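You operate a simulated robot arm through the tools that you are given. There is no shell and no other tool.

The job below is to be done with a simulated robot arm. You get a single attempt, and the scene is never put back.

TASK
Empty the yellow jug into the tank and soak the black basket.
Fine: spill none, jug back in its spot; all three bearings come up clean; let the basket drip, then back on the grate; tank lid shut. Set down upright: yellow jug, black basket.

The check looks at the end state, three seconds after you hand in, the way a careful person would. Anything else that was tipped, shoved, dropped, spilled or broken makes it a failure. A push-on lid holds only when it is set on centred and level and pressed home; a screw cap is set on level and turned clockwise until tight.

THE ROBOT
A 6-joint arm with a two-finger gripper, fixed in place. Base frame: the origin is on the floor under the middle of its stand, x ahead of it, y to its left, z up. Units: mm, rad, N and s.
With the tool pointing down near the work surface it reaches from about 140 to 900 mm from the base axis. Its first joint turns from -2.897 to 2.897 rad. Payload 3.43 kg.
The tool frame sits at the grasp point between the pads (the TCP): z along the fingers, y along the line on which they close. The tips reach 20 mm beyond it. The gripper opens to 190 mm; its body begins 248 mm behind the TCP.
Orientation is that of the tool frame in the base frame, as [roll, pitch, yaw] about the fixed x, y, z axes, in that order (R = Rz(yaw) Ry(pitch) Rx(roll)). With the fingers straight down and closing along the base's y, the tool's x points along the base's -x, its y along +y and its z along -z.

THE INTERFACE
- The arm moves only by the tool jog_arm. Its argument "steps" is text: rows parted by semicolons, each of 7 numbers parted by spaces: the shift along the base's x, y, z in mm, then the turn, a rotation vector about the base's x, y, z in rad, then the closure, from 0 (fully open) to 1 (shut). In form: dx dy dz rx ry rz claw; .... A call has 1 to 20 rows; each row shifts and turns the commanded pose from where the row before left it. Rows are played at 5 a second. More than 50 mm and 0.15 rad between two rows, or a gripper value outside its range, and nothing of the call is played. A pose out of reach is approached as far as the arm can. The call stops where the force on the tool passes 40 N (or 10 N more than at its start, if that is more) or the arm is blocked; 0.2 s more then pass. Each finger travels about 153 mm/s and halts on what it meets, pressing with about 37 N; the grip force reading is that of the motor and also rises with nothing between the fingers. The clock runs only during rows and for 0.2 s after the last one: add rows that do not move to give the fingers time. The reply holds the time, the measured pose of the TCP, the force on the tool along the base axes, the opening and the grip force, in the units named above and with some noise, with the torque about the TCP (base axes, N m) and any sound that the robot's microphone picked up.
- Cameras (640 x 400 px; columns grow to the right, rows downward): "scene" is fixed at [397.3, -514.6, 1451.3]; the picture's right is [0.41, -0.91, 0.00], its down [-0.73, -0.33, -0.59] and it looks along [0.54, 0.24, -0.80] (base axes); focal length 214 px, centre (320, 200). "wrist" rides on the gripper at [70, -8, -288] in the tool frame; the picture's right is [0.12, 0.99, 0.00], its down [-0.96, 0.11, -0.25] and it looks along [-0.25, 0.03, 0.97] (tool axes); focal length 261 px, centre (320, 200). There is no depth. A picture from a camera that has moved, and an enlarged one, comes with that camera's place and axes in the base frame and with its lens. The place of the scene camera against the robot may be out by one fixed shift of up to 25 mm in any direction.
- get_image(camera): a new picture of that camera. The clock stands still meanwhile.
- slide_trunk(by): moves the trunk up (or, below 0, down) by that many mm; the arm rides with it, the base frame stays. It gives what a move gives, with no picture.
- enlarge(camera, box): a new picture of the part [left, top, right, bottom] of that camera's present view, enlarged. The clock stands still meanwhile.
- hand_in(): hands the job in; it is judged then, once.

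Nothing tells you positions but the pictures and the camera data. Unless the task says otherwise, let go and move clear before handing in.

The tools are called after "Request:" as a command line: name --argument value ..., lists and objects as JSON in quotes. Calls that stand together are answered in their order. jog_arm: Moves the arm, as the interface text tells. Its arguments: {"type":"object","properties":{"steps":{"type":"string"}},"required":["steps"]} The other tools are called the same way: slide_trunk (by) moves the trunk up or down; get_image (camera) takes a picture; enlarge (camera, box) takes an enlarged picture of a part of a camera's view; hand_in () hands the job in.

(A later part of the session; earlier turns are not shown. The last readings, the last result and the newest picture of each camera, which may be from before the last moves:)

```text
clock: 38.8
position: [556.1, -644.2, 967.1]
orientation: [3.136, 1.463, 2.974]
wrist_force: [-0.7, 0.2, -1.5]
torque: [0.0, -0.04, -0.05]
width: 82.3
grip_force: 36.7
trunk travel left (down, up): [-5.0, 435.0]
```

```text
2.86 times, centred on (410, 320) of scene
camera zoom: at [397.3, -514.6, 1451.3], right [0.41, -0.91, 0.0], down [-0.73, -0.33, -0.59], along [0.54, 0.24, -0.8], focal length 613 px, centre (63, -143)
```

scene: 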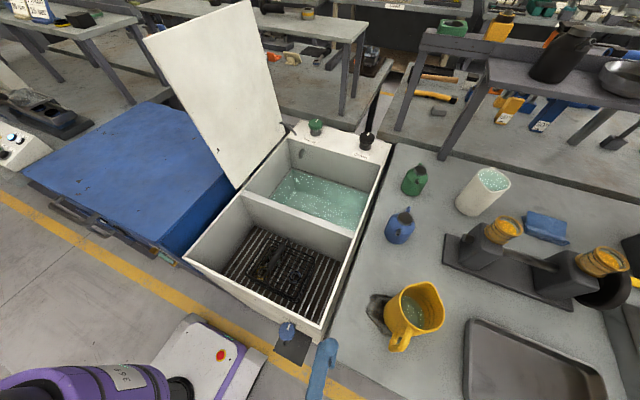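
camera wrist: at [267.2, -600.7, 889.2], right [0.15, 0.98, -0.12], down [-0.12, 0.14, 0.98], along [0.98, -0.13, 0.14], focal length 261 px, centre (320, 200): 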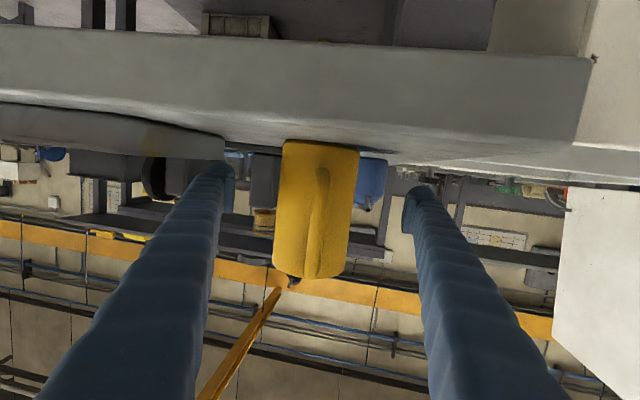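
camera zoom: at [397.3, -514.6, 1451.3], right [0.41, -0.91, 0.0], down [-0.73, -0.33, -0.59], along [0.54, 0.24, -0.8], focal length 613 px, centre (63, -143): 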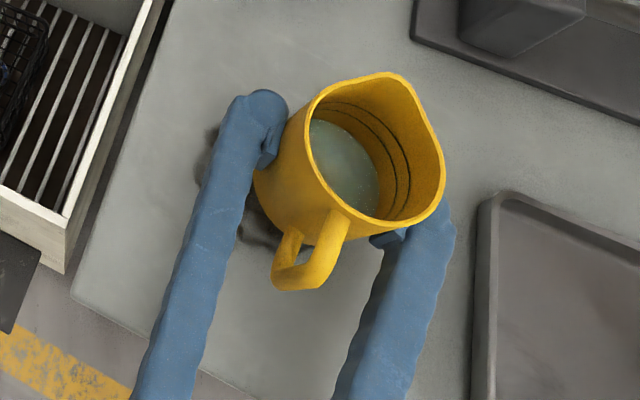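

The jug lifts cleanly. I'll raise it further and carry it slowly toward the tank, checking reach as I go.

Request:
jog_arm --steps "0 0 10 0 0 0 0.8; 0 0 15 0 0 0 0.8; 0 0 15 0 0 0 0.8; 0 0 10 0 0 0 0.8; 0 0 5 0 0 0 0.8; 3 8 0 0 0 0 0.8; 5 14 0 0 0 0 0.8; 6 18 0 0 0 0 0.8; 6 18 0 0 0 0 0.8; 6 18 0 0 0 0 0.8; 6 18 0 0 0 0 0.8; 6 18 0 0 0 0 0.8; 6 18 0 0 0 0 0.8; 6 18 0 0 0 0 0.8; 5 14 0 0 0 0 0.8; 3 8 0 0 0 0 0.8; 0 0 0 0 0 0 0.8"

Request:
enlarge --camera "scene" --box '[200, 150, 460, 330]'

```text
clock: 42.4
position: [616.3, -475.4, 1022.3]
orientation: [3.096, 1.458, 2.935]
wrist_force: [-0.4, -0.2, -2.6]
torque: [0.03, -0.05, -0.02]
width: 82.1
grip_force: 36.9
trunk travel left (down, up): [-5.0, 435.0]
```

```text
2.22 times, centred on (330, 240) of scene
camera zoom: at [397.3, -514.6, 1451.3], right [0.41, -0.91, 0.0], down [-0.73, -0.33, -0.59], along [0.54, 0.24, -0.8], focal length 477 px, centre (298, 111)
```

zoom: 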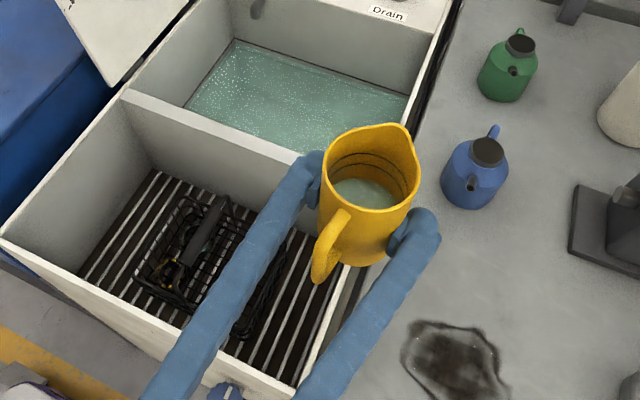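

The jug is over the tank and no limits have been flagged. Next I'll move inward while yawing the spout toward +x/+y in small steps.

Request:
jog_arm --steps "5 8 0 0 0 0.05 0.8; 9 15 0 0 0 0.08 0.8; 9 15 0 0 0 0.08 0.8; 9 15 0 0 0 0.08 0.8; 9 15 0 0 0 0.08 0.8; 5 8 0 0 0 0.05 0.8; 0 0 0 0 0 0 0.8"

```text
clock: 44.0
position: [660.3, -398.2, 1019.8]
orientation: [3.133, 1.462, -2.894]
wrist_force: [0.7, 1.0, -2.6]
torque: [-0.03, -0.04, -0.01]
width: 82.1
grip_force: 36.7
trunk travel left (down, up): [-5.0, 435.0]
```

That's fine so far. I'll continue to about a 45° yaw near the rear chamber.

Request:
jog_arm --steps "5 6 0 0 0 0.05 0.8; 9 12 0 0 0 0.08 0.8; 9 12 0 0 0 0.08 0.8; 9 12 0 0 0 0.08 0.8; 9 12 0 0 0 0.08 0.8; 9 12 0 0 0 0.08 0.8; 5 6 0 0 0 0.06 0.8; 0 0 0 0 0 0 0.8"

Request:
get_image --camera "scene"

```text
clock: 45.8
position: [715.8, -325.8, 1018.6]
orientation: [3.131, 1.464, -2.386]
wrist_force: [0.3, 0.7, -2.3]
torque: [0.04, -0.05, 0.02]
width: 82.2
grip_force: 36.6
trunk travel left (down, up): [-5.0, 435.0]
```

```text
taken
```

scene: 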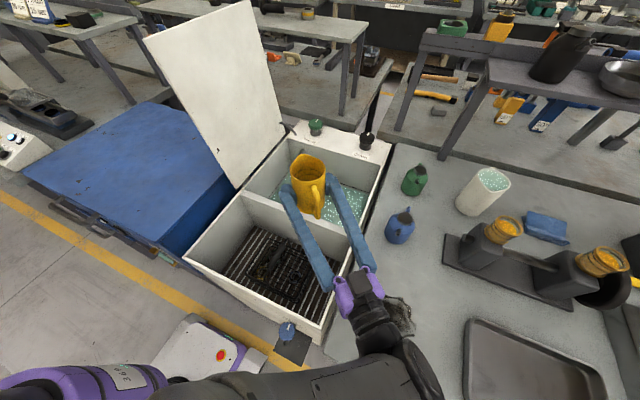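

The yaw is about 44°, the spout faces into the rear chamber, and nothing was flagged. I'll move forward and down slightly, then tilt to about 35° and check before any liquid flows.

Request:
jog_arm --steps "5 1 -4 0 0 0 0.8; 8 1 -7 0 0 0 0.8; 8 1 -8 0 0 0 0.8; 8 1 -8 0 0 0 0.8; 5 1 -5 0 0 0 0.8; 0 0 0 0 0 0 0.8; 0 0 0 -0.0416 0.0433 0 0.8; 0 0 0 -0.0693 0.0721 0 0.8; 0 0 0 -0.0693 0.0721 0 0.8; 0 0 0 -0.0693 0.0721 0 0.8; 0 0 0 -0.0693 0.0721 0 0.8; 0 0 0 -0.0693 0.0721 0 0.8; 0 0 0 -0.0416 0.0433 0 0.8; 0 0 0 0 0 0 0.8; 0 0 0 0 0 0 0.8"

Request:
enlarge --camera "scene" --box '[220, 110, 400, 240]'

Request:
get_image --camera "wrist"

```text
clock: 49.0
position: [750.6, -320.3, 989.7]
orientation: [3.141, 0.844, -2.377]
wrist_force: [0.0, 0.4, -3.4]
torque: [0.02, -0.02, 0.0]
width: 82.1
grip_force: 36.9
trunk travel left (down, up): [-5.0, 435.0]
```

```text
3.08 times, centred on (310, 175) of scene
camera zoom: at [397.3, -514.6, 1451.3], right [0.41, -0.91, 0.0], down [-0.73, -0.33, -0.59], along [0.54, 0.24, -0.8], focal length 660 px, centre (351, 277)
```

zoom: 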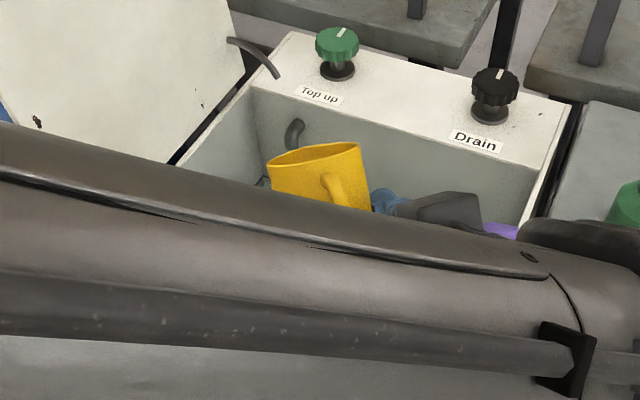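

```text
taken
camera wrist: at [569.6, -508.3, 1127.3], right [-0.74, 0.66, -0.09], down [0.25, 0.4, 0.88], along [0.62, 0.64, -0.46], focal length 261 px, centre (320, 200)
```

wrist: 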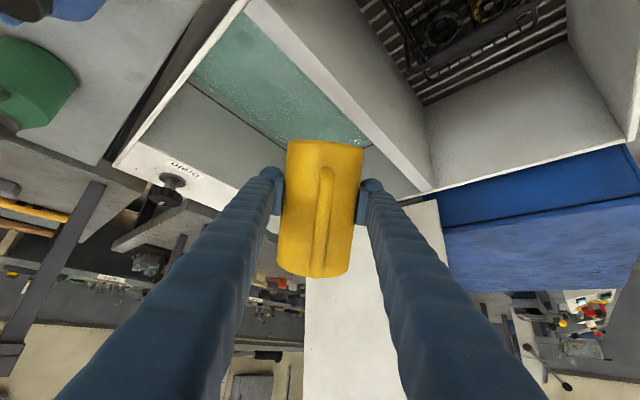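

The tilt is 35° and everything is stable. I'll keep pouring slowly.

Request:
jog_arm --steps "0 0 0 -0.0277 0.0288 0 0.8; 0 0 0 -0.0277 0.0288 0 0.8; 0 0 0 -0.0277 0.0288 0 0.8; 0 0 0 -0.0277 0.0288 0 0.8; 0 0 0 -0.0277 0.0288 0 0.8; 0 0 0 -0.0277 0.0288 0 0.8; 0 0 0 -0.0277 0.0288 0 0.8; 0 0 0 -0.0277 0.0288 0 0.8; 0 0 0 -0.0277 0.0288 0 0.8; 0 0 0 -0.0277 0.0288 0 0.8; 0 0 0 0 0 0 0.8; 0 0 0 0 0 0 0.8"

Request:
get_image --camera "wrist"

Request:
enlarge --camera "scene" --box '[220, 110, 400, 240]'

```text
clock: 51.6
position: [750.7, -321.4, 989.8]
orientation: [-3.141, 0.444, -2.377]
wrist_force: [-0.6, 0.0, -2.8]
torque: [0.0, -0.02, 0.0]
width: 82.0
grip_force: 37.1
trunk travel left (down, up): [-5.0, 435.0]
```

```text
taken
camera wrist: at [623.1, -455.9, 1218.5], right [-0.77, 0.64, -0.05], down [0.47, 0.61, 0.64], along [0.44, 0.46, -0.77], focal length 261 px, centre (320, 200)
```

wrist: 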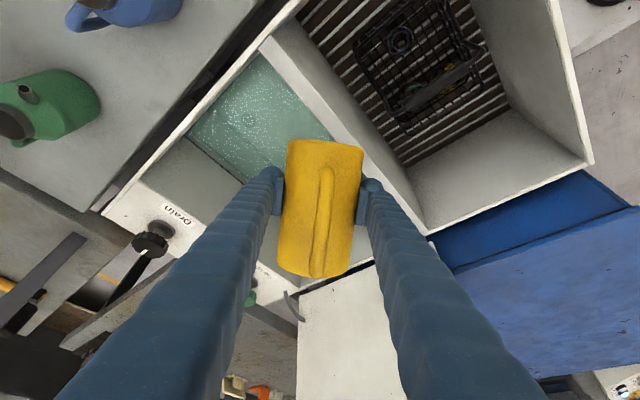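

```text
3.08 times, centred on (310, 175) of scene
camera zoom: at [397.3, -514.6, 1451.3], right [0.41, -0.91, 0.0], down [-0.73, -0.33, -0.59], along [0.54, 0.24, -0.8], focal length 660 px, centre (351, 277)
```

zoom: 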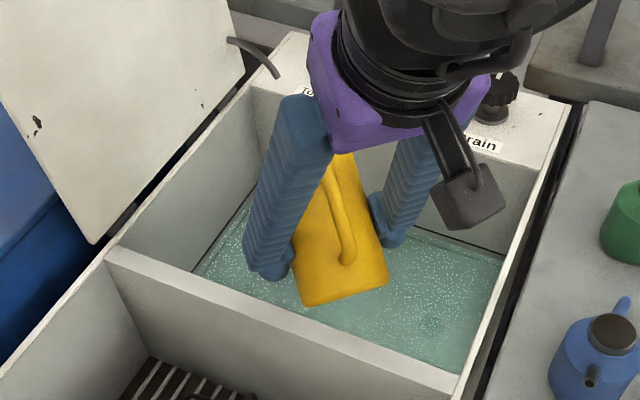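

The tilt is 58°. The spout is hidden from view, so I'll tilt on slowly and watch the force.

Request:
jog_arm --steps "0 0 0 -0.0277 0.0288 0 0.8; 0 0 0 -0.0277 0.0288 0 0.8; 0 0 0 -0.0277 0.0288 0 0.8; 0 0 0 -0.0277 0.0288 0 0.8; 0 0 0 -0.0277 0.0288 0 0.8; 0 0 0 0 0 0 0.8; 0 0 0 0 0 0 0.8; 0 0 0 0 0 0 0.8"

Request:
enlarge --camera "scene" --box '[220, 110, 400, 240]'

Request:
jog_arm --steps "0 0 0 -0.0277 0.0288 0 0.8; 0 0 0 -0.0277 0.0288 0 0.8; 0 0 0 -0.0277 0.0288 0 0.8; 0 0 0 -0.0277 0.0288 0 0.8; 0 0 0 -0.0277 0.0288 0 0.8; 0 0 0 0 0 0 0.8; 0 0 0 0 0 0 0.8; 0 0 0 0 0 0 0.8"

Request:
enlarge --camera "scene" --box '[220, 110, 400, 240]'

```text
clock: 53.4
position: [750.5, -320.9, 988.6]
orientation: [3.141, 0.243, -2.376]
wrist_force: [-0.2, -0.7, -1.4]
torque: [0.01, -0.01, 0.01]
width: 82.3
grip_force: 37.1
trunk travel left (down, up): [-5.0, 435.0]
```

```text
3.08 times, centred on (310, 175) of scene
camera zoom: at [397.3, -514.6, 1451.3], right [0.41, -0.91, 0.0], down [-0.73, -0.33, -0.59], along [0.54, 0.24, -0.8], focal length 660 px, centre (351, 277)
```

zoom: 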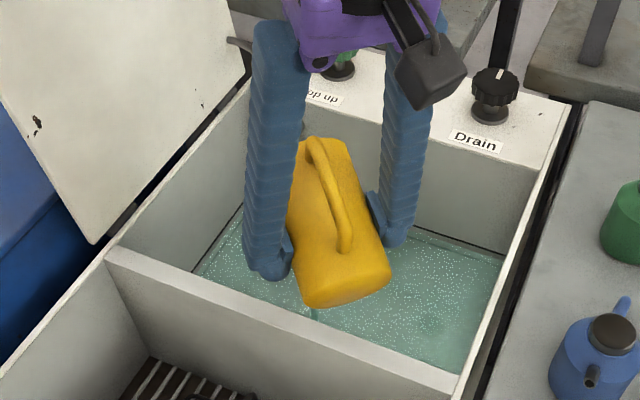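

```text
clock: 55.2
position: [749.7, -320.5, 989.0]
orientation: [-3.141, 0.045, -2.376]
wrist_force: [0.3, 0.4, -1.2]
torque: [0.01, 0.01, -0.04]
width: 81.9
grip_force: 37.3
trunk travel left (down, up): [-5.0, 435.0]
```

```text
3.08 times, centred on (310, 175) of scene
camera zoom: at [397.3, -514.6, 1451.3], right [0.41, -0.91, 0.0], down [-0.73, -0.33, -0.59], along [0.54, 0.24, -0.8], focal length 660 px, centre (351, 277)
```

zoom: 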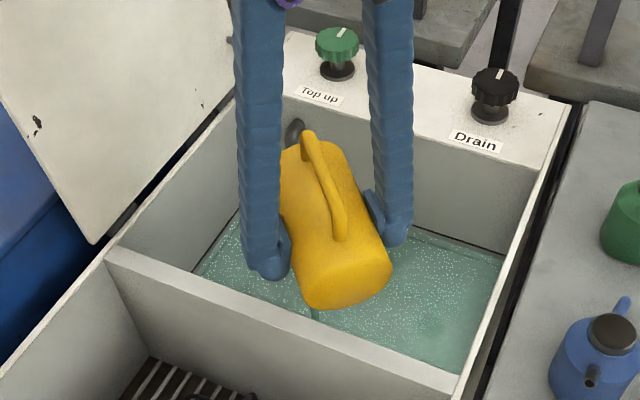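

The force has dropped from about −3 N to −1.3 N, and the stream is landing inside the rear chamber near (833, −246). I'll tilt past horizontal to empty the jug.

Request:
jog_arm --steps "0 0 0 -0.0277 0.0288 0 0.8; 0 0 0 -0.0277 0.0288 0 0.8; 0 0 0 -0.0277 0.0288 0 0.8; 0 0 0 -0.0277 0.0288 0 0.8; 0 0 0 -0.0277 0.0288 0 0.8; 0 0 0 0 0 0 0.8; 0 0 0 0 0 0 0.8; 0 0 0 0 0 0 0.8; 0 0 0 0 0 0 0.8; 0 0 0 0 0 0 0.8"

Request:
jog_arm --steps "0 0 0 -0.0277 0.0288 0 0.8; 0 0 0 -0.0277 0.0288 0 0.8; 0 0 0 -0.0277 0.0288 0 0.8; 0 0 0 -0.0277 0.0288 0 0.8; 0 0 0 -0.0277 0.0288 0 0.8; 0 0 0 -0.0277 0.0288 0 0.8; 0 0 0 0 0 0 0.8; 0 0 0 0 0 0 0.8; 0 0 0 0 0 0 0.8; 0 0 0 0 0 0 0.8; 0 0 0 0 0 0 0.8; 0 0 0 0 0 0 0.8"

Request:
enlarge --camera "scene" --box '[220, 110, 400, 240]'

```text
clock: 57.4
position: [751.1, -320.9, 990.0]
orientation: [-3.141, -0.157, -2.376]
wrist_force: [0.1, 1.0, -1.5]
torque: [0.0, -0.02, -0.03]
width: 81.9
grip_force: 36.8
trunk travel left (down, up): [-5.0, 435.0]
```

```text
clock: 60.0
position: [750.5, -321.3, 987.9]
orientation: [3.141, -0.398, -2.376]
wrist_force: [-0.3, 0.9, -1.8]
torque: [0.0, 0.03, 0.01]
width: 81.8
grip_force: 37.1
trunk travel left (down, up): [-5.0, 435.0]
```

```text
3.08 times, centred on (310, 175) of scene
camera zoom: at [397.3, -514.6, 1451.3], right [0.41, -0.91, 0.0], down [-0.73, -0.33, -0.59], along [0.54, 0.24, -0.8], focal length 660 px, centre (351, 277)
```

zoom: 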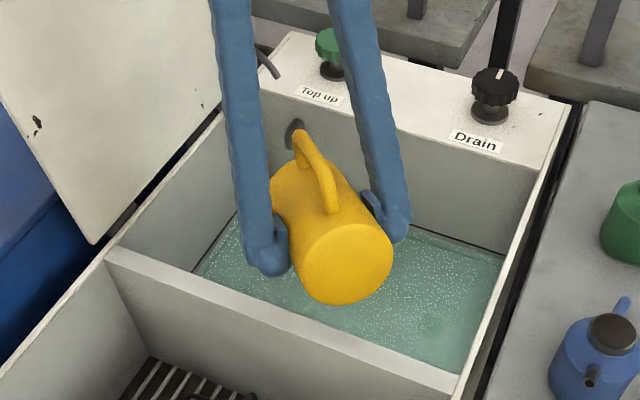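

The tilt is about 107°. I'll go a little further and hold so the last drops drain.

Request:
jog_arm --steps "0 0 0 -0.0277 0.0288 0 0.8; 0 0 0 -0.0277 0.0288 0 0.8; 0 0 0 -0.0277 0.0288 0 0.8; 0 0 0 -0.0277 0.0288 0 0.8; 0 0 0 0 0 0 0.8; 0 0 0 0 0 0 0.8; 0 0 0 0 0 0 0.8; 0 0 0 0 0 0 0.8; 0 0 0 0 0 0 0.8; 0 0 0 0 0 0 0.8; 0 0 0 0 0 0 0.8; 0 0 0 0 0 0 0.8; 0 0 0 0 0 0 0.8; 0 0 0 0 0 0 0.8; 0 0 0 0 0 0 0.8; 0 0 0 0 0 0 0.8; 0 0 0 0 0 0 0.8; 0 0 0 0 0 0 0.8; 0 0 0 0 0 0 0.8; 0 0 0 0 0 0 0.8"

Request:
enlarge --camera "scene" --box '[220, 110, 400, 240]'

Request:
get_image --camera "wrist"

```text
clock: 64.2
position: [752.1, -321.3, 988.9]
orientation: [-3.141, -0.557, -2.374]
wrist_force: [-0.7, -0.4, -1.1]
torque: [-0.01, 0.04, 0.01]
width: 82.0
grip_force: 37.0
trunk travel left (down, up): [-5.0, 435.0]
```

```text
3.08 times, centred on (310, 175) of scene
camera zoom: at [397.3, -514.6, 1451.3], right [0.41, -0.91, 0.0], down [-0.73, -0.33, -0.59], along [0.54, 0.24, -0.8], focal length 660 px, centre (351, 277)
```

zoom: 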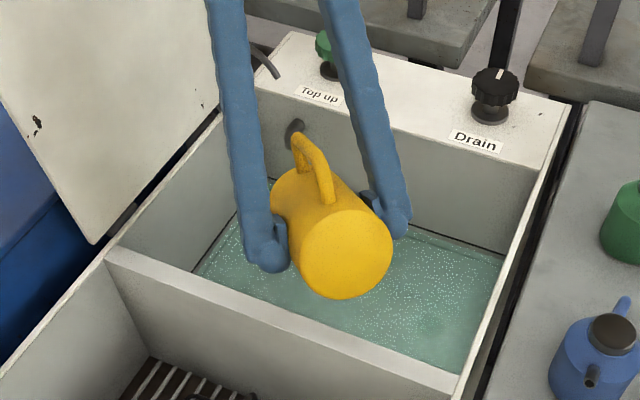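

```text
taken
camera wrist: at [825.2, -262.2, 1269.4], right [-0.76, 0.65, 0.06], down [0.6, 0.74, -0.3], along [-0.24, -0.19, -0.95], focal length 261 px, centre (320, 200)
```

wrist: 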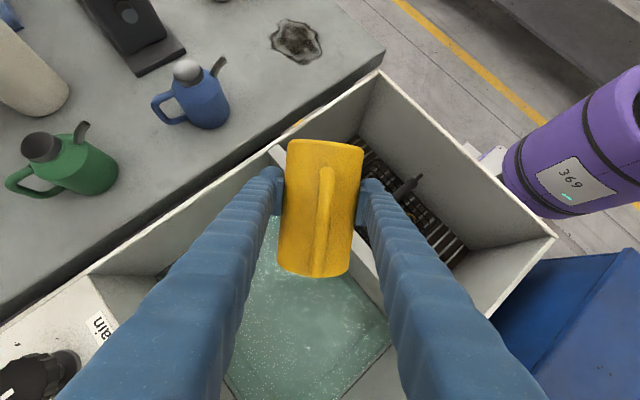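

The jug should be empty now. I'll rotate it back upright the way it came and look inside.

Request:
jog_arm --steps "0 0 0 0.0416 -0.0433 0 0.8; 0 0 0 0.0693 -0.0721 0 0.8; 0 0 0 0.0693 -0.0721 0 0.8; 0 0 0 0.0693 -0.0721 0 0.8; 0 0 0 0.0693 -0.0721 0 0.8; 0 0 0 0.0693 -0.0721 0 0.8; 0 0 0 0.0693 -0.0721 0 0.8; 0 0 0 0.0693 -0.0721 0 0.8; 0 0 0 0.0693 -0.0721 0 0.8; 0 0 0 0.0693 -0.0721 0 0.8; 0 0 0 0.0693 -0.0721 0 0.8; 0 0 0 0.0693 -0.0721 0 0.8; 0 0 0 0.0693 -0.0721 0 0.8; 0 0 0 0.0693 -0.0721 0 0.8; 0 0 0 0.0693 -0.0721 0 0.8; 0 0 0 0.0693 -0.0721 0 0.8; 0 0 0 0.0693 -0.0721 0 0.8; 0 0 0 0.0693 -0.0721 0 0.8; 0 0 0 0.0693 -0.0721 0 0.8; 0 0 0 0.0693 -0.0721 0 0.8"

Request:
jog_arm --steps "0 0 0 0.0416 -0.0433 0 0.8; -10 -2 10 0 0 0 0.8; -12 -2 11 0 0 0 0.8; -12 -2 11 0 0 0 0.8; 0 0 0 0 0 0 0.8; 0 0 0 0 0 0 0.8"

Request:
get_image --camera "scene"

Request:
enlarge --camera "scene" --box '[260, 130, 380, 230]'

```text
clock: 68.4
position: [751.3, -319.2, 989.7]
orientation: [-3.139, 1.403, -2.374]
wrist_force: [0.0, -0.1, -1.6]
torque: [-0.02, 0.04, -0.09]
width: 81.8
grip_force: 36.8
trunk travel left (down, up): [-5.0, 435.0]
```

```text
clock: 69.8
position: [716.1, -327.8, 1021.6]
orientation: [3.136, 1.461, -2.384]
wrist_force: [0.6, 0.5, -1.3]
torque: [0.02, 0.02, -0.01]
width: 81.6
grip_force: 37.2
trunk travel left (down, up): [-5.0, 435.0]
```

```text
taken
```

scene: 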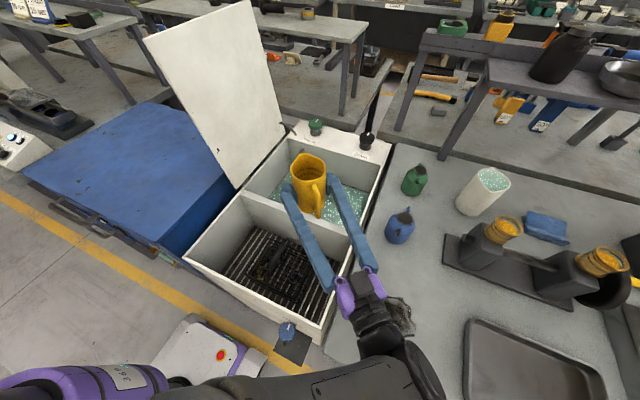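

```text
4.00 times, centred on (320, 180) of scene
camera zoom: at [397.3, -514.6, 1451.3], right [0.41, -0.91, 0.0], down [-0.73, -0.33, -0.59], along [0.54, 0.24, -0.8], focal length 858 px, centre (320, 280)
```

zoom: 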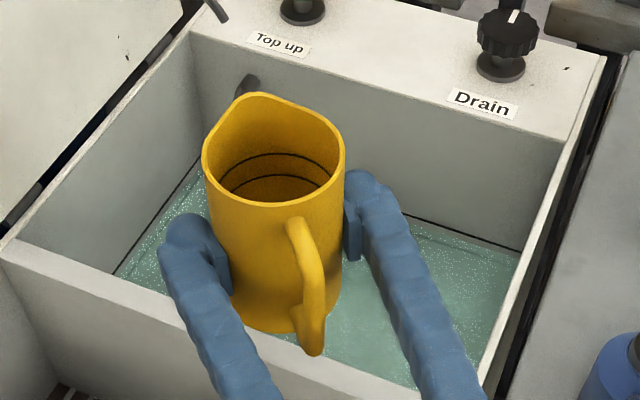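

The jug looks empty. Now I'll retrace the path back to its spot.

Request:
jog_arm --steps "-5 -6 0 0 0 -0.06 0.8; -9 -12 0 0 0 -0.08 0.8; -9 -12 0 0 0 -0.08 0.8; -9 -12 0 0 0 -0.08 0.8; -9 -12 0 0 0 -0.08 0.8; -9 -12 0 0 0 -0.08 0.8; -5 -6 0 0 0 -0.05 0.8; -5 -8 0 0 0 -0.05 0.8; -9 -15 0 0 0 -0.08 0.8; -9 -15 0 0 0 -0.08 0.8; -9 -15 0 0 0 -0.08 0.8; -9 -15 0 0 0 -0.08 0.8; -5 -8 0 0 0 -0.05 0.8; 0 0 0 0 0 0 0.8"

Request:
jog_arm --steps "-3 -8 0 0 0 0 0.8; -5 -14 0 0 0 0 0.8; -6 -18 0 0 0 0 0.8; -6 -18 0 0 0 0 0.8; -6 -18 0 0 0 0 0.8; -6 -18 0 0 0 0 0.8; -6 -18 0 0 0 0 0.8; -6 -18 0 0 0 0 0.8; -6 -18 0 0 0 0 0.8; -5 -14 0 0 0 0 0.8; -3 -8 0 0 0 0 0.8; 0 0 0 0 0 0 0.8; 0 0 0 0 0 0 0.8"

```text
clock: 72.8
position: [617.2, -475.4, 1022.0]
orientation: [3.093, 1.458, 2.933]
wrist_force: [-0.4, -0.3, -1.3]
torque: [-0.01, -0.05, -0.04]
width: 81.5
grip_force: 37.4
trunk travel left (down, up): [-5.0, 435.0]
```

```text
clock: 75.6
position: [557.5, -646.6, 1020.9]
orientation: [3.139, 1.463, 2.975]
wrist_force: [0.3, 0.4, -1.0]
torque: [0.01, 0.01, -0.01]
width: 81.6
grip_force: 37.1
trunk travel left (down, up): [-5.0, 435.0]
```

I'm back above the jug's spot. Before lowering, I'll check the jug's pose in the gripper.

Request:
jog_arm --steps "0 0 0 0 0 0 0.8"

Request:
enlarge --camera "wrist" --box '[220, 120, 430, 300]'

Request:
enlarge --camera "scene" --box '[320, 250, 500, 390]'

```text
clock: 76.0
position: [557.2, -646.0, 1020.7]
orientation: [3.14, 1.463, 2.976]
wrist_force: [0.0, 0.1, -2.3]
torque: [0.03, 0.02, 0.0]
width: 81.9
grip_force: 36.6
trunk travel left (down, up): [-5.0, 435.0]
```

```text
2.22 times, centred on (325, 210) of wrist
camera zoom: at [267.6, -605.3, 981.2], right [0.15, 0.98, -0.12], down [-0.12, 0.14, 0.98], along [0.98, -0.13, 0.14], focal length 579 px, centre (309, 178)
```

zoom: 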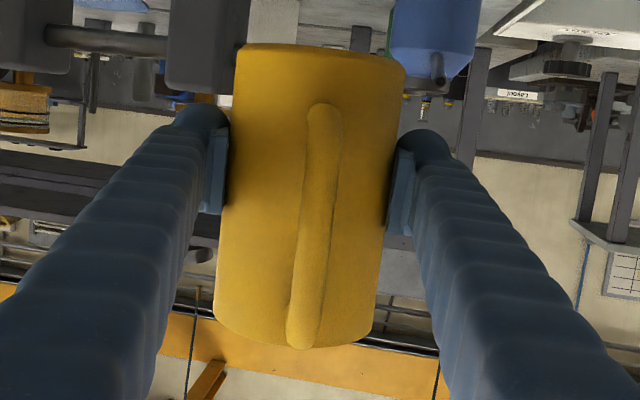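

```text
2.86 times, centred on (410, 320) of scene
camera zoom: at [397.3, -514.6, 1451.3], right [0.41, -0.91, 0.0], down [-0.73, -0.33, -0.59], along [0.54, 0.24, -0.8], focal length 613 px, centre (63, -143)
```

zoom: 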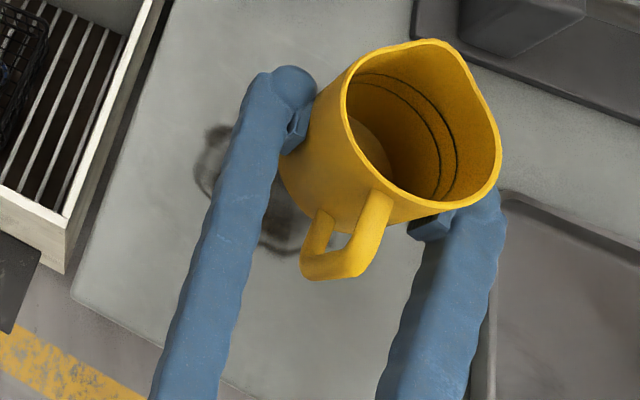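

The jug is empty and still upright in the grip. I'll lower it gently onto its spot.

Request:
jog_arm --steps "-0.4 -0.7 -10 0 0 0 0.8; 0 0 -15 0 0 0 0.8; 0 0 -15 0 0 0 0.8; 0 0 -15 0 0 0 0.8; 0 0 -12 0 0 0 0.8; 0 0 -8 0 0 0 0.8; 0 0 -5 0 0 0 0.8; 0 0 -3 0 0 0 0.8; 0 0 0 0 0 0 0.8; 0 0 0 0 0 0 0.8"

Request:
enlarge --camera "scene" --box '[320, 250, 500, 390]'

```text
clock: 78.2
position: [558.3, -645.4, 937.8]
orientation: [3.14, 1.461, 2.975]
wrist_force: [0.2, -0.4, -1.0]
torque: [-0.01, -0.05, 0.04]
width: 81.7
grip_force: 36.7
trunk travel left (down, up): [-5.0, 435.0]
```

```text
2.86 times, centred on (410, 320) of scene
camera zoom: at [397.3, -514.6, 1451.3], right [0.41, -0.91, 0.0], down [-0.73, -0.33, -0.59], along [0.54, 0.24, -0.8], focal length 613 px, centre (63, -143)
```

zoom: 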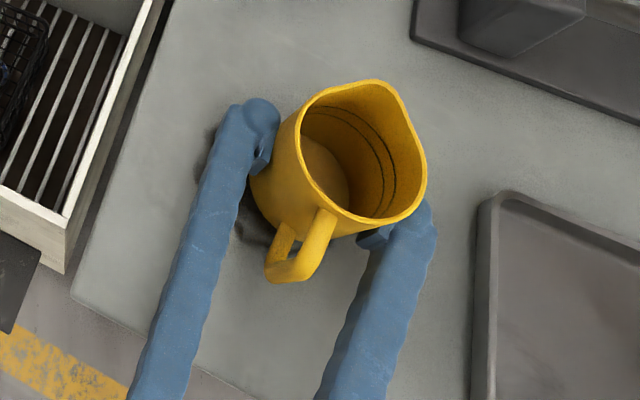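

Request:
jog_arm --steps "-0.5 -0.5 -3 0 0 0 0.8; 0 0 -2 0 0 0 0.8; 0 0 -2 0 0 0 0.8; 0 0 -1 0 0 0 0.8; 0 0 0 0 0 0 0.8; 0 0 0 0 0 0 0.8"

Request:
enlarge --camera "scene" --box '[320, 250, 500, 390]'

```text
clock: 79.6
position: [556.8, -645.5, 930.0]
orientation: [-3.141, 1.463, 2.977]
wrist_force: [-0.6, 0.4, 1.3]
torque: [0.07, 0.02, 0.01]
width: 81.6
grip_force: 36.7
trunk travel left (down, up): [-5.0, 435.0]
```

```text
2.86 times, centred on (410, 320) of scene
camera zoom: at [397.3, -514.6, 1451.3], right [0.41, -0.91, 0.0], down [-0.73, -0.33, -0.59], along [0.54, 0.24, -0.8], focal length 613 px, centre (63, -143)
```

zoom: 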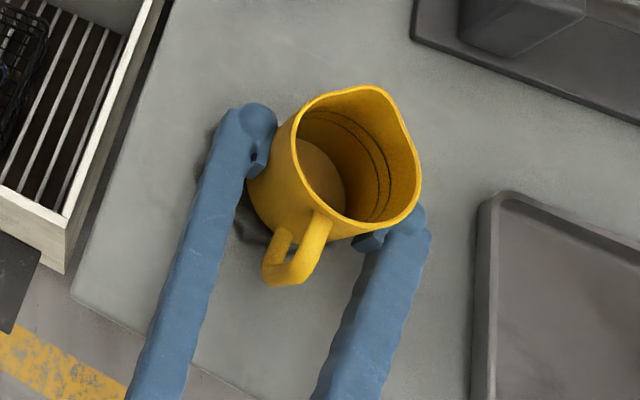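

It's touching down within about 2–3 mm of its original place. I'll press 1 mm more, then open slowly.

Request:
jog_arm --steps "-1 -0.5 -1 0 0 0 0.8; 0 0 -0.5 0 0 0 0.8; 0 0 0 0 0 0 0.6; 0 0 0 0 0 0 0.54; 0 0 0 0 0 0 0.5; 0 0 0 0 0 0 0.42; 0 0 0 0 0 0 0.3; 0 0 0 0 0 0 0.15; 0 0 0 0 0 0 0; 0 0 0 0 0 0 0"

Request:
enlarge --camera "scene" --box '[320, 250, 500, 390]'

Request:
enlarge --camera "wrist" --box '[220, 120, 430, 300]'

```text
clock: 81.8
position: [555.0, -647.6, 927.6]
orientation: [3.139, 1.464, 2.975]
wrist_force: [-0.7, 0.5, 0.5]
torque: [-0.02, 0.03, -0.02]
width: 190.0
grip_force: 0.1
trunk travel left (down, up): [-5.0, 435.0]
```

```text
2.86 times, centred on (410, 320) of scene
camera zoom: at [397.3, -514.6, 1451.3], right [0.41, -0.91, 0.0], down [-0.73, -0.33, -0.59], along [0.54, 0.24, -0.8], focal length 613 px, centre (63, -143)
```

zoom: 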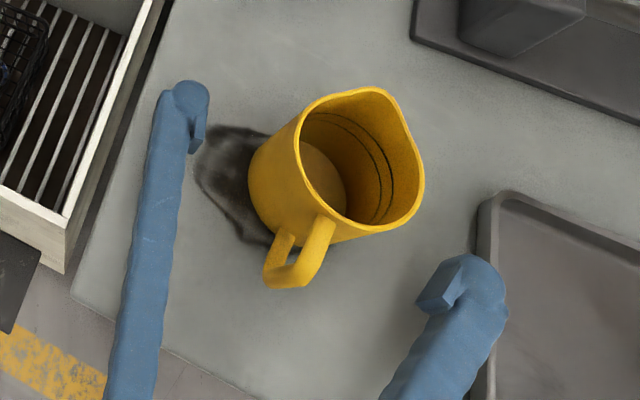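

```text
2.22 times, centred on (325, 210) of wrist
camera zoom: at [265.7, -606.5, 888.5], right [0.15, 0.98, -0.12], down [-0.12, 0.14, 0.98], along [0.98, -0.13, 0.14], focal length 579 px, centre (309, 178)
```

zoom: 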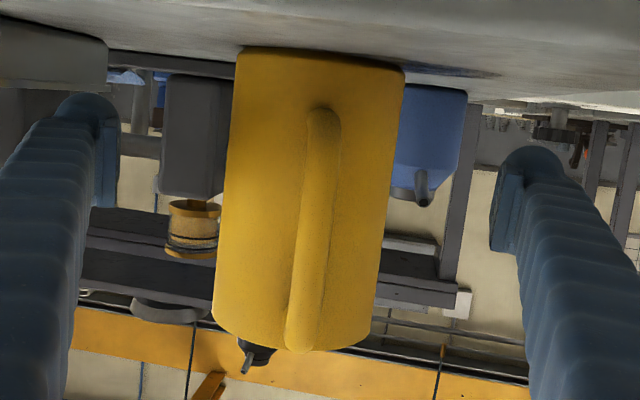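

The jug is upright and empty, within about 3 mm of where it stood. I'll back straight out, rise, and turn the tool to point down.

Request:
jog_arm --steps "-23.8 3.9 2.5 0 0 0 0; -23.8 3.9 2.5 0 0 0 0; -23.8 3.9 2.5 0 0 0 0; -23.8 3.9 2.5 0 0 0 0; -23.8 3.9 2.5 0 0 0 0; -23.8 3.9 2.5 0 0 0 0; -20 3 2.5 0 0 0 0; 0 0 40 0 0 0 0; 0 0 45 0 0 0 0; 0 0 45 0 0 0 0; 0 0 45 0 0 0 0; 0 0 0 0 0 0 0"

Request:
enlarge --camera "scene" --box '[320, 250, 500, 390]'

Request:
enlarge --camera "scene" --box '[180, 110, 400, 350]'

```text
clock: 84.4
position: [392.0, -620.3, 1120.3]
orientation: [-3.136, 1.463, 2.98]
wrist_force: [0.5, 0.8, 0.8]
torque: [-0.03, 0.1, -0.07]
width: 189.9
grip_force: 0.0
trunk travel left (down, up): [-5.0, 435.0]
```

```text
2.86 times, centred on (410, 320) of scene
camera zoom: at [397.3, -514.6, 1451.3], right [0.41, -0.91, 0.0], down [-0.73, -0.33, -0.59], along [0.54, 0.24, -0.8], focal length 613 px, centre (63, -143)
```

zoom: 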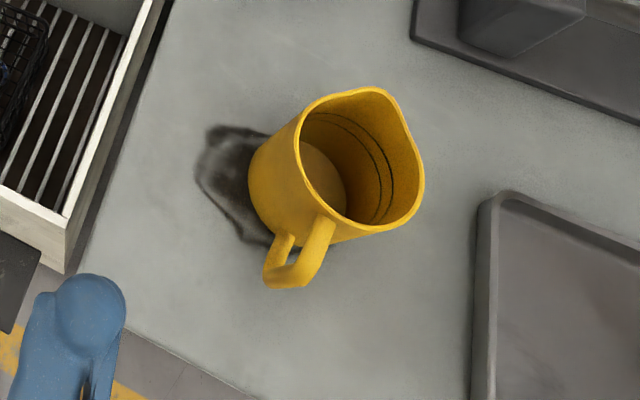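

```text
1.67 times, centred on (290, 230) of scene
camera zoom: at [397.3, -514.6, 1451.3], right [0.41, -0.91, 0.0], down [-0.73, -0.33, -0.59], along [0.54, 0.24, -0.8], focal length 358 px, centre (370, 150)
```

zoom: 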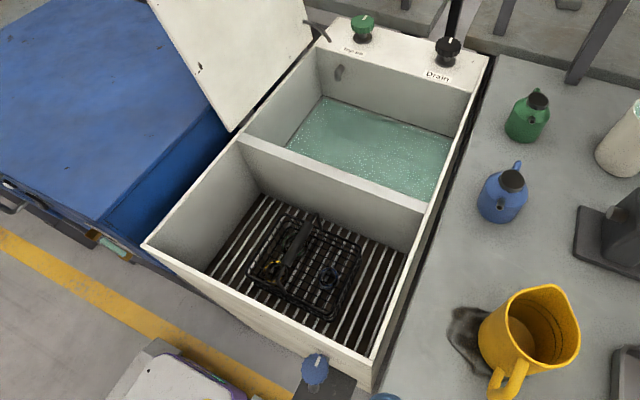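

The jug is in place. Next I'll turn the tool straight down and move above the basket to inspect it.

Request:
jog_arm --steps "10 25 0 0.0234 0.1444 0 0; 16 37 0 0.0234 0.1444 0 0; 16 37 0 0.0234 0.1444 0 0; 16 37 0 0.0234 0.1444 0 0; 16 37 0 0.0234 0.1444 0 0; 16 37 0 0.0234 0.1444 0 0; 16 37 0 0.0234 0.1444 0 0; 16 37 0 0.0234 0.1444 0 0; 16 37 0 0.0234 0.1444 0 0; 16 37 0 0.0234 0.1444 0 0; 0 0 0 0 0 0.081 0; 0 0 0 0 0 0.081 0; 0 0 0 0 0 0 0; 0 0 0 0 0 0 0"

Request:
get_image --camera "wrist"

Request:
enlarge --camera "wrist" --box '[220, 80, 420, 280]'

```text
clock: 87.4
position: [546.6, -262.1, 1120.6]
orientation: [-3.138, 0.0, -3.141]
wrist_force: [-0.7, -0.2, 0.6]
torque: [0.01, -0.06, -0.02]
width: 190.3
grip_force: 0.1
trunk travel left (down, up): [-5.0, 435.0]
```

```text
taken
camera wrist: at [477.0, -269.1, 1407.9], right [-0.12, 0.99, 0.0], down [0.96, 0.12, 0.25], along [0.25, 0.03, -0.97], focal length 261 px, centre (320, 200)
```

wrist: 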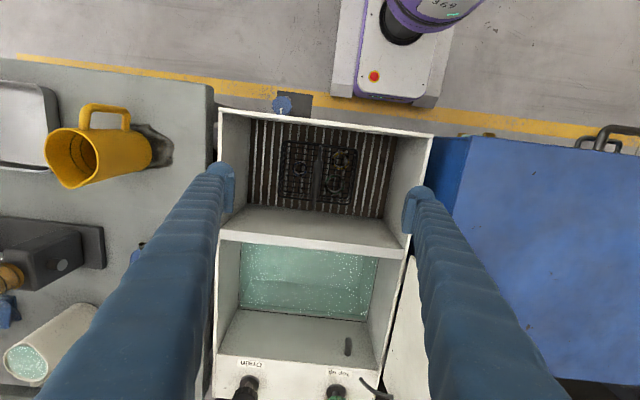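

```text
2.00 times, centred on (320, 180) of wrist
camera zoom: at [477.0, -269.1, 1407.9], right [-0.12, 0.99, 0.0], down [0.96, 0.12, 0.25], along [0.25, 0.03, -0.97], focal length 521 px, centre (320, 240)
```

zoom: 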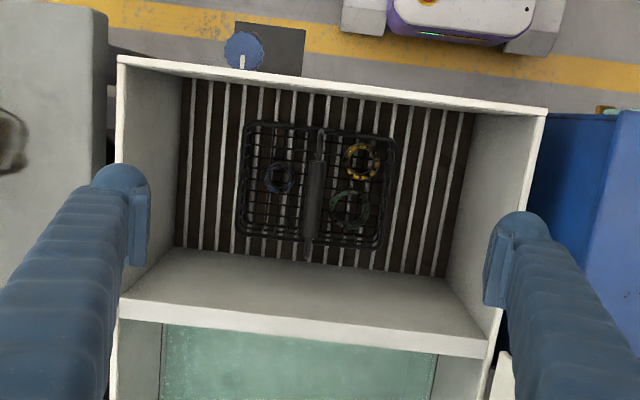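

This is a good overhead view of the basket. I'll take two lower views with a sideways baseline to fix the handle's position and height.

Request:
jog_arm --steps "10 -20 -20 0 0 0 0; 10 -20 -25 0 0 0 0; 10 -10 -25 0 0 0 0; 10 0 -25 0 0 0 0; 10 0 -25 0 0 0 0; 0 0 0 0 0 0 0; 0 0 0 0 0 0 0"

Request:
enlarge --camera "wrist" --box '[240, 80, 440, 220]'

Request:
jog_arm --steps "0 25 0 0 0 0 0; 0 25 0 0 0 0 0; 0 25 0 0 0 0 0; 0 25 0 0 0 0 0; 0 0 0 0 0 0 0; 0 0 0 0 0 0 0"

Request:
enlarge --camera "wrist" --box '[200, 80, 400, 220]'

```text
clock: 89.0
position: [598.3, -314.8, 999.3]
orientation: [-3.137, -0.001, -3.141]
wrist_force: [0.2, -0.9, -0.7]
torque: [-0.01, -0.03, -0.01]
width: 189.8
grip_force: 0.1
trunk travel left (down, up): [-5.0, 435.0]
```

```text
2.86 times, centred on (340, 150) of wrist
camera zoom: at [528.8, -321.8, 1287.3], right [-0.12, 0.99, 0.0], down [0.96, 0.12, 0.25], along [0.25, 0.03, -0.97], focal length 745 px, centre (263, 343)
```

zoom: 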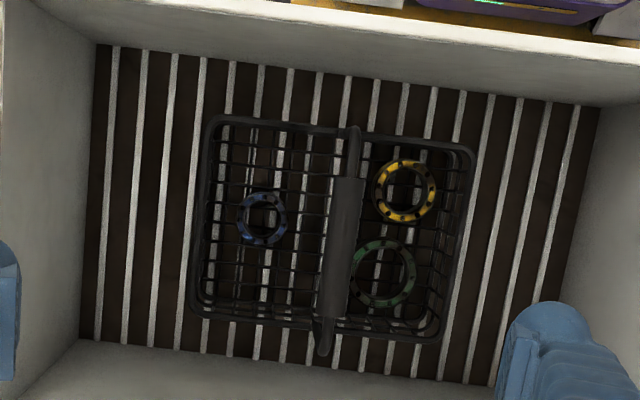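

```text
clock: 90.4
position: [597.8, -212.5, 1001.7]
orientation: [-3.14, 0.001, -3.141]
wrist_force: [-0.3, -0.4, -0.3]
torque: [-0.01, 0.01, 0.02]
width: 189.8
grip_force: 0.1
trunk travel left (down, up): [-5.0, 435.0]
```

```text
2.86 times, centred on (300, 150) of wrist
camera zoom: at [527.7, -219.4, 1289.2], right [-0.12, 0.99, 0.0], down [0.96, 0.12, 0.25], along [0.25, 0.03, -0.97], focal length 745 px, centre (377, 343)
```

zoom: 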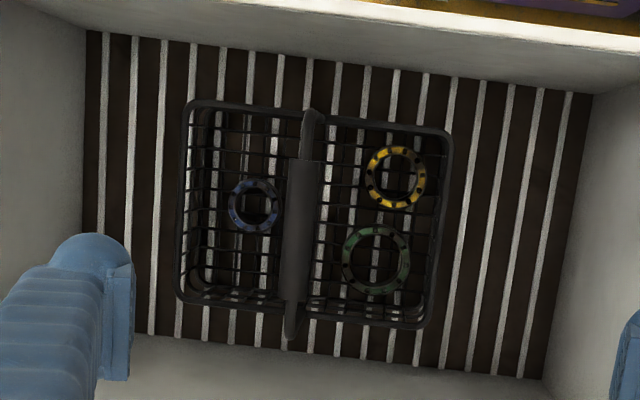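

The handle bar is along x, centred at about (584, −264, 801). The basket rim is at z≈704 and the grate at about 645. I'll centre over the bar, partly close, descend to just above it, and check.

Request:
jog_arm --steps "-7 -26 0 0 0 0 0.2; -7 -26 0 0 0 0 0.4; 0 0 -30 0 0 0 0.55; 0 0 -40 0 0 0 0.55; 0 0 -40 0 0 0 0.55; 0 0 -30 0 0 0 0.55; 0 0 -20 0 0 0 0.55; 0 0 0 0 0 0 0.55; 0 0 0 0 0 0 0.55"

Request:
get_image --camera "wrist"

Request:
enlarge --camera "wrist" --box '[220, 80, 420, 240]'

Request:
enlarge --camera "scene" --box '[200, 180, 360, 340]'

```text
clock: 92.4
position: [583.1, -263.9, 840.8]
orientation: [-3.139, -0.001, 3.14]
wrist_force: [1.2, -0.5, -1.0]
torque: [0.04, -0.03, -0.01]
width: 85.5
grip_force: 0.0
trunk travel left (down, up): [-5.0, 435.0]
```

```text
taken
camera wrist: at [513.6, -270.4, 1128.3], right [-0.12, 0.99, 0.0], down [0.96, 0.12, 0.25], along [0.25, 0.03, -0.97], focal length 261 px, centre (320, 200)
```

wrist: 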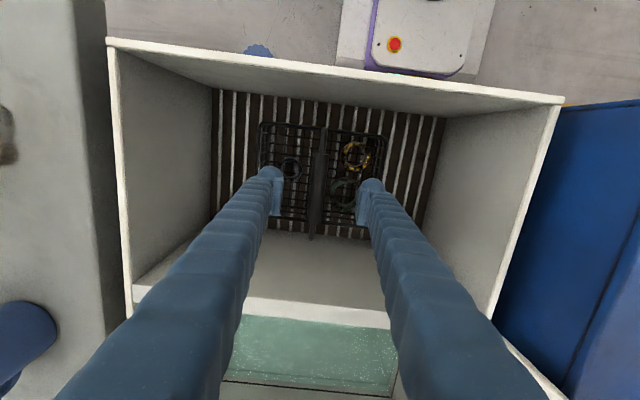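

```text
2.50 times, centred on (320, 160) of wrist
camera zoom: at [513.6, -270.4, 1128.3], right [-0.12, 0.99, 0.0], down [0.96, 0.12, 0.25], along [0.25, 0.03, -0.97], focal length 652 px, centre (320, 300)
```

zoom: 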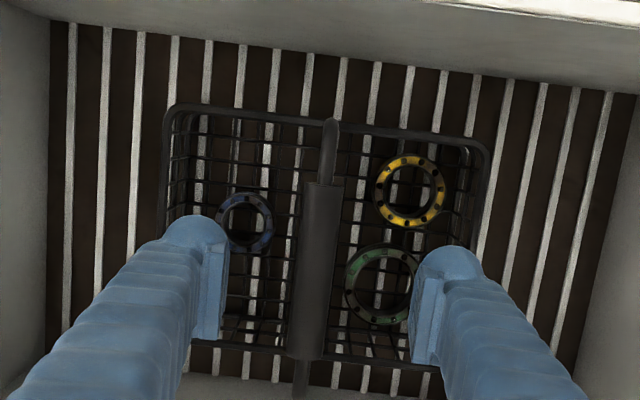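

```text
2.50 times, centred on (280, 260) of scene
camera zoom: at [397.3, -514.6, 1451.3], right [0.41, -0.91, 0.0], down [-0.73, -0.33, -0.59], along [0.54, 0.24, -0.8], focal length 536 px, centre (420, 50)
```

zoom: 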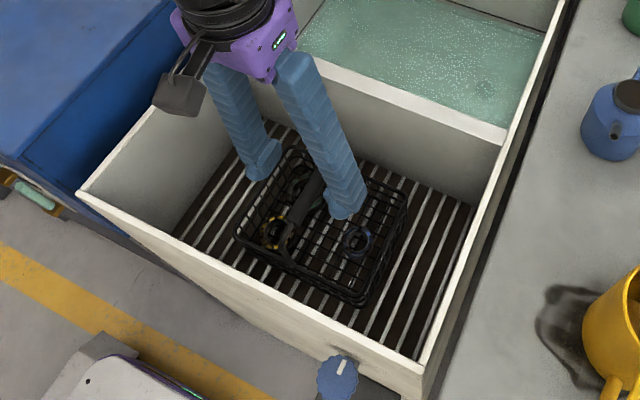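

The bar is centred between the pads. I'll descend the last 38 mm and close on it.

Request:
jog_arm --steps "0 -0.5 -15 0 0 0 0.55; 0 0 -13 0 0 0 0.55; 0 0 -10 0 0 0 0.55; 0 0 0 0 0 0 0.55; 0 0 0 0 0 0 0.65; 0 0 0 0 0 0 0.75; 0 0 0 0 0 0 0.82; 0 0 0 0 0 0 0.88; 0 0 0 0 0 0 0.94; 0 0 0 0 0 0 1; 0 0 0 0 0 0 1; 0 0 0 0 0 0 1"

Request:
enlarge --camera "wrist" --box '[220, 80, 420, 240]'

Request:
enlarge --camera "scene" --box '[200, 180, 360, 340]'

```text
clock: 95.0
position: [582.5, -264.2, 802.5]
orientation: [-3.137, 0.0, 3.141]
wrist_force: [0.3, 0.3, -6.4]
torque: [0.01, 0.16, 0.52]
width: 17.3
grip_force: 37.1
trunk travel left (down, up): [-5.0, 435.0]
```

```text
2.50 times, centred on (320, 160) of wrist
camera zoom: at [513.8, -270.9, 1090.2], right [-0.12, 0.99, 0.0], down [0.96, 0.12, 0.25], along [0.25, 0.03, -0.97], focal length 652 px, centre (320, 300)
```

zoom: 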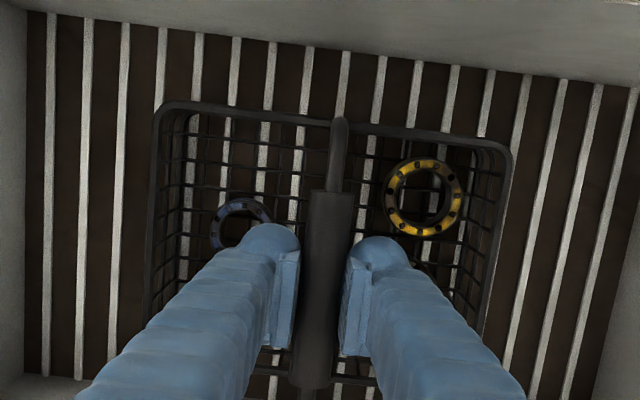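

```text
2.50 times, centred on (280, 260) of scene
camera zoom: at [397.3, -514.6, 1451.3], right [0.41, -0.91, 0.0], down [-0.73, -0.33, -0.59], along [0.54, 0.24, -0.8], focal length 536 px, centre (420, 50)
```

zoom: 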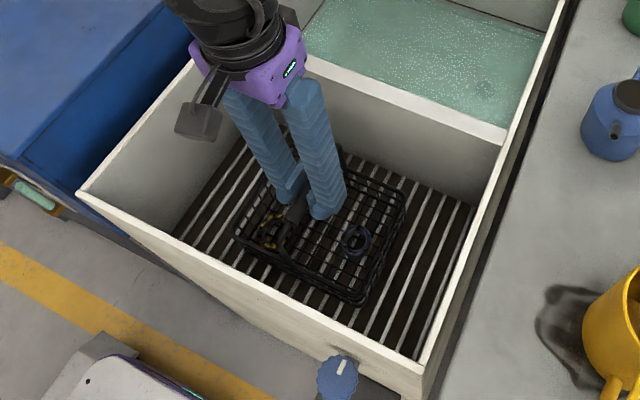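

The handle is gripped (17 mm wide). I'll lift slowly and check.

Request:
jog_arm --steps "0 0 3 0 0 0 1; 0 0 5 0 0 0 1; 0 0 8 0 0 0 1; 0 0 10 0 0 0 1; 0 0 10 0 0 0 1; 0 0 0 0 0 0 1; 0 0 0 0 0 0 1"

Request:
enlarge --camera "wrist" --box '[220, 80, 420, 240]'

Request:
enlarge --camera "scene" --box '[200, 180, 360, 340]'

```text
clock: 96.6
position: [582.3, -265.2, 837.7]
orientation: [-3.138, 0.002, 3.141]
wrist_force: [0.1, 0.5, -7.4]
torque: [-0.02, 0.05, 0.2]
width: 16.6
grip_force: 37.1
trunk travel left (down, up): [-5.0, 435.0]
```

```text
2.50 times, centred on (320, 160) of wrist
camera zoom: at [512.7, -272.5, 1125.1], right [-0.12, 0.99, 0.0], down [0.96, 0.12, 0.25], along [0.25, 0.03, -0.97], focal length 652 px, centre (320, 300)
```

zoom: 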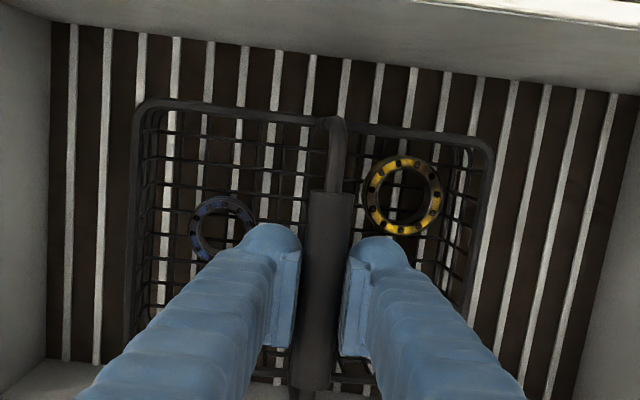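

```text
2.50 times, centred on (280, 260) of scene
camera zoom: at [397.3, -514.6, 1451.3], right [0.41, -0.91, 0.0], down [-0.73, -0.33, -0.59], along [0.54, 0.24, -0.8], focal length 536 px, centre (420, 50)
```

zoom: 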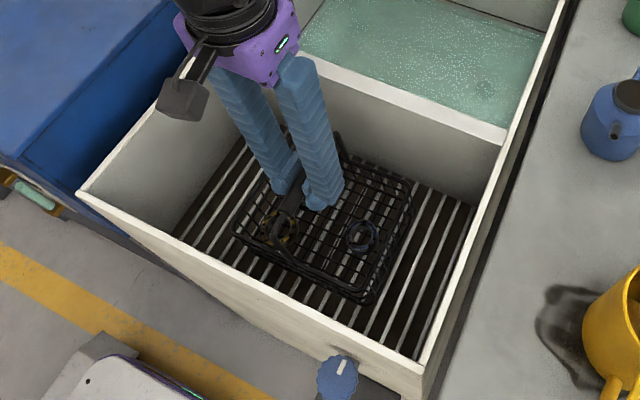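

The basket is lifted (about 7 N) and hangs with a slight tilt because of the uneven load. I'll raise it clear of the divider using the trunk.

Request:
slide_trunk --by 230

Request:
get_image --camera "wrist"

Request:
get_image --camera "scene"

```text
clock: 99.0
position: [581.8, -266.9, 1068.2]
orientation: [-3.137, -0.001, 3.14]
wrist_force: [0.3, -0.2, -6.8]
torque: [-0.02, -0.01, -0.02]
width: 16.8
grip_force: 36.6
trunk travel left (down, up): [-235.0, 205.0]
```

```text
taken
camera wrist: at [513.0, -272.5, 1354.8], right [-0.12, 0.99, 0.0], down [0.96, 0.12, 0.25], along [0.25, 0.03, -0.97], focal length 261 px, centre (320, 200)
```

wrist: 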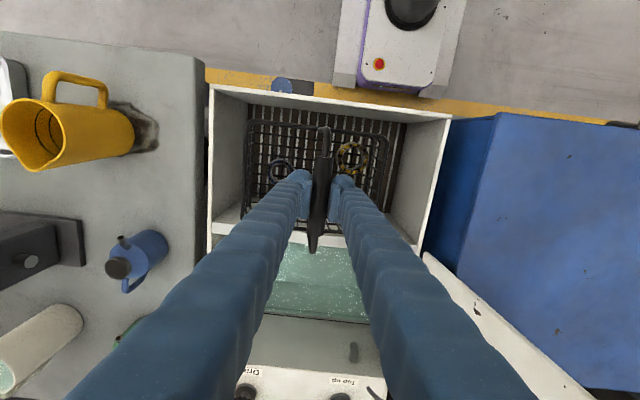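

```text
taken
```

scene: 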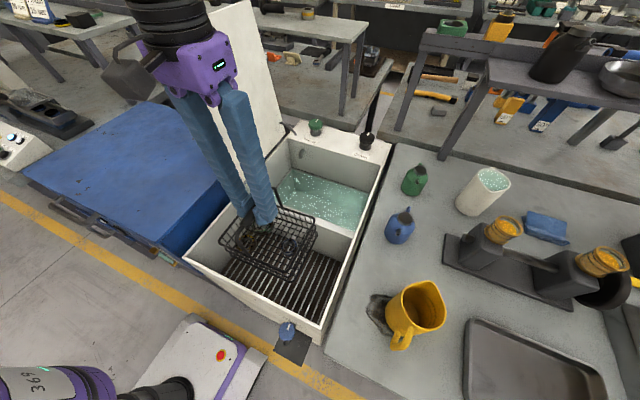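

Request:
enlarge --camera "scene" --box '[200, 180, 360, 300]'

Request:
enlarge --camera "wrist" --box '[220, 90, 420, 220]'

```text
3.33 times, centred on (280, 240) of scene
camera zoom: at [397.3, -514.6, 1451.3], right [0.41, -0.91, 0.0], down [-0.73, -0.33, -0.59], along [0.54, 0.24, -0.8], focal length 715 px, centre (453, 67)
```

zoom: 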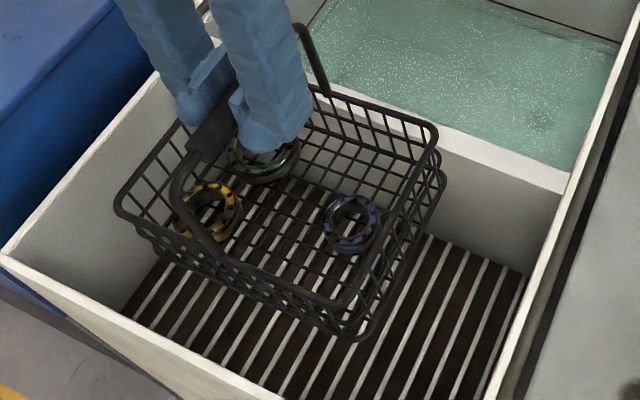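

```text
3.08 times, centred on (320, 155) of wrist
camera zoom: at [513.0, -272.5, 1354.8], right [-0.12, 0.99, 0.0], down [0.96, 0.12, 0.25], along [0.25, 0.03, -0.97], focal length 802 px, centre (320, 338)
```

zoom: 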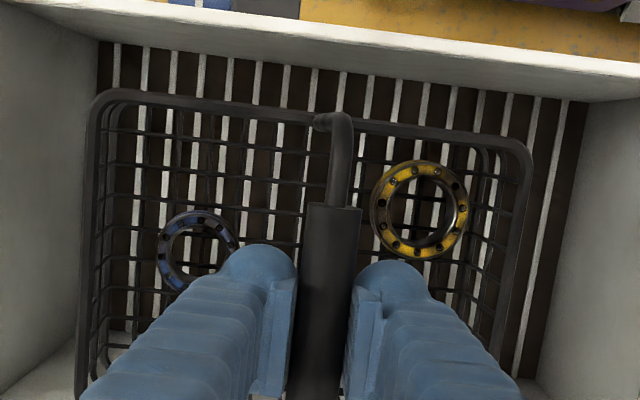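

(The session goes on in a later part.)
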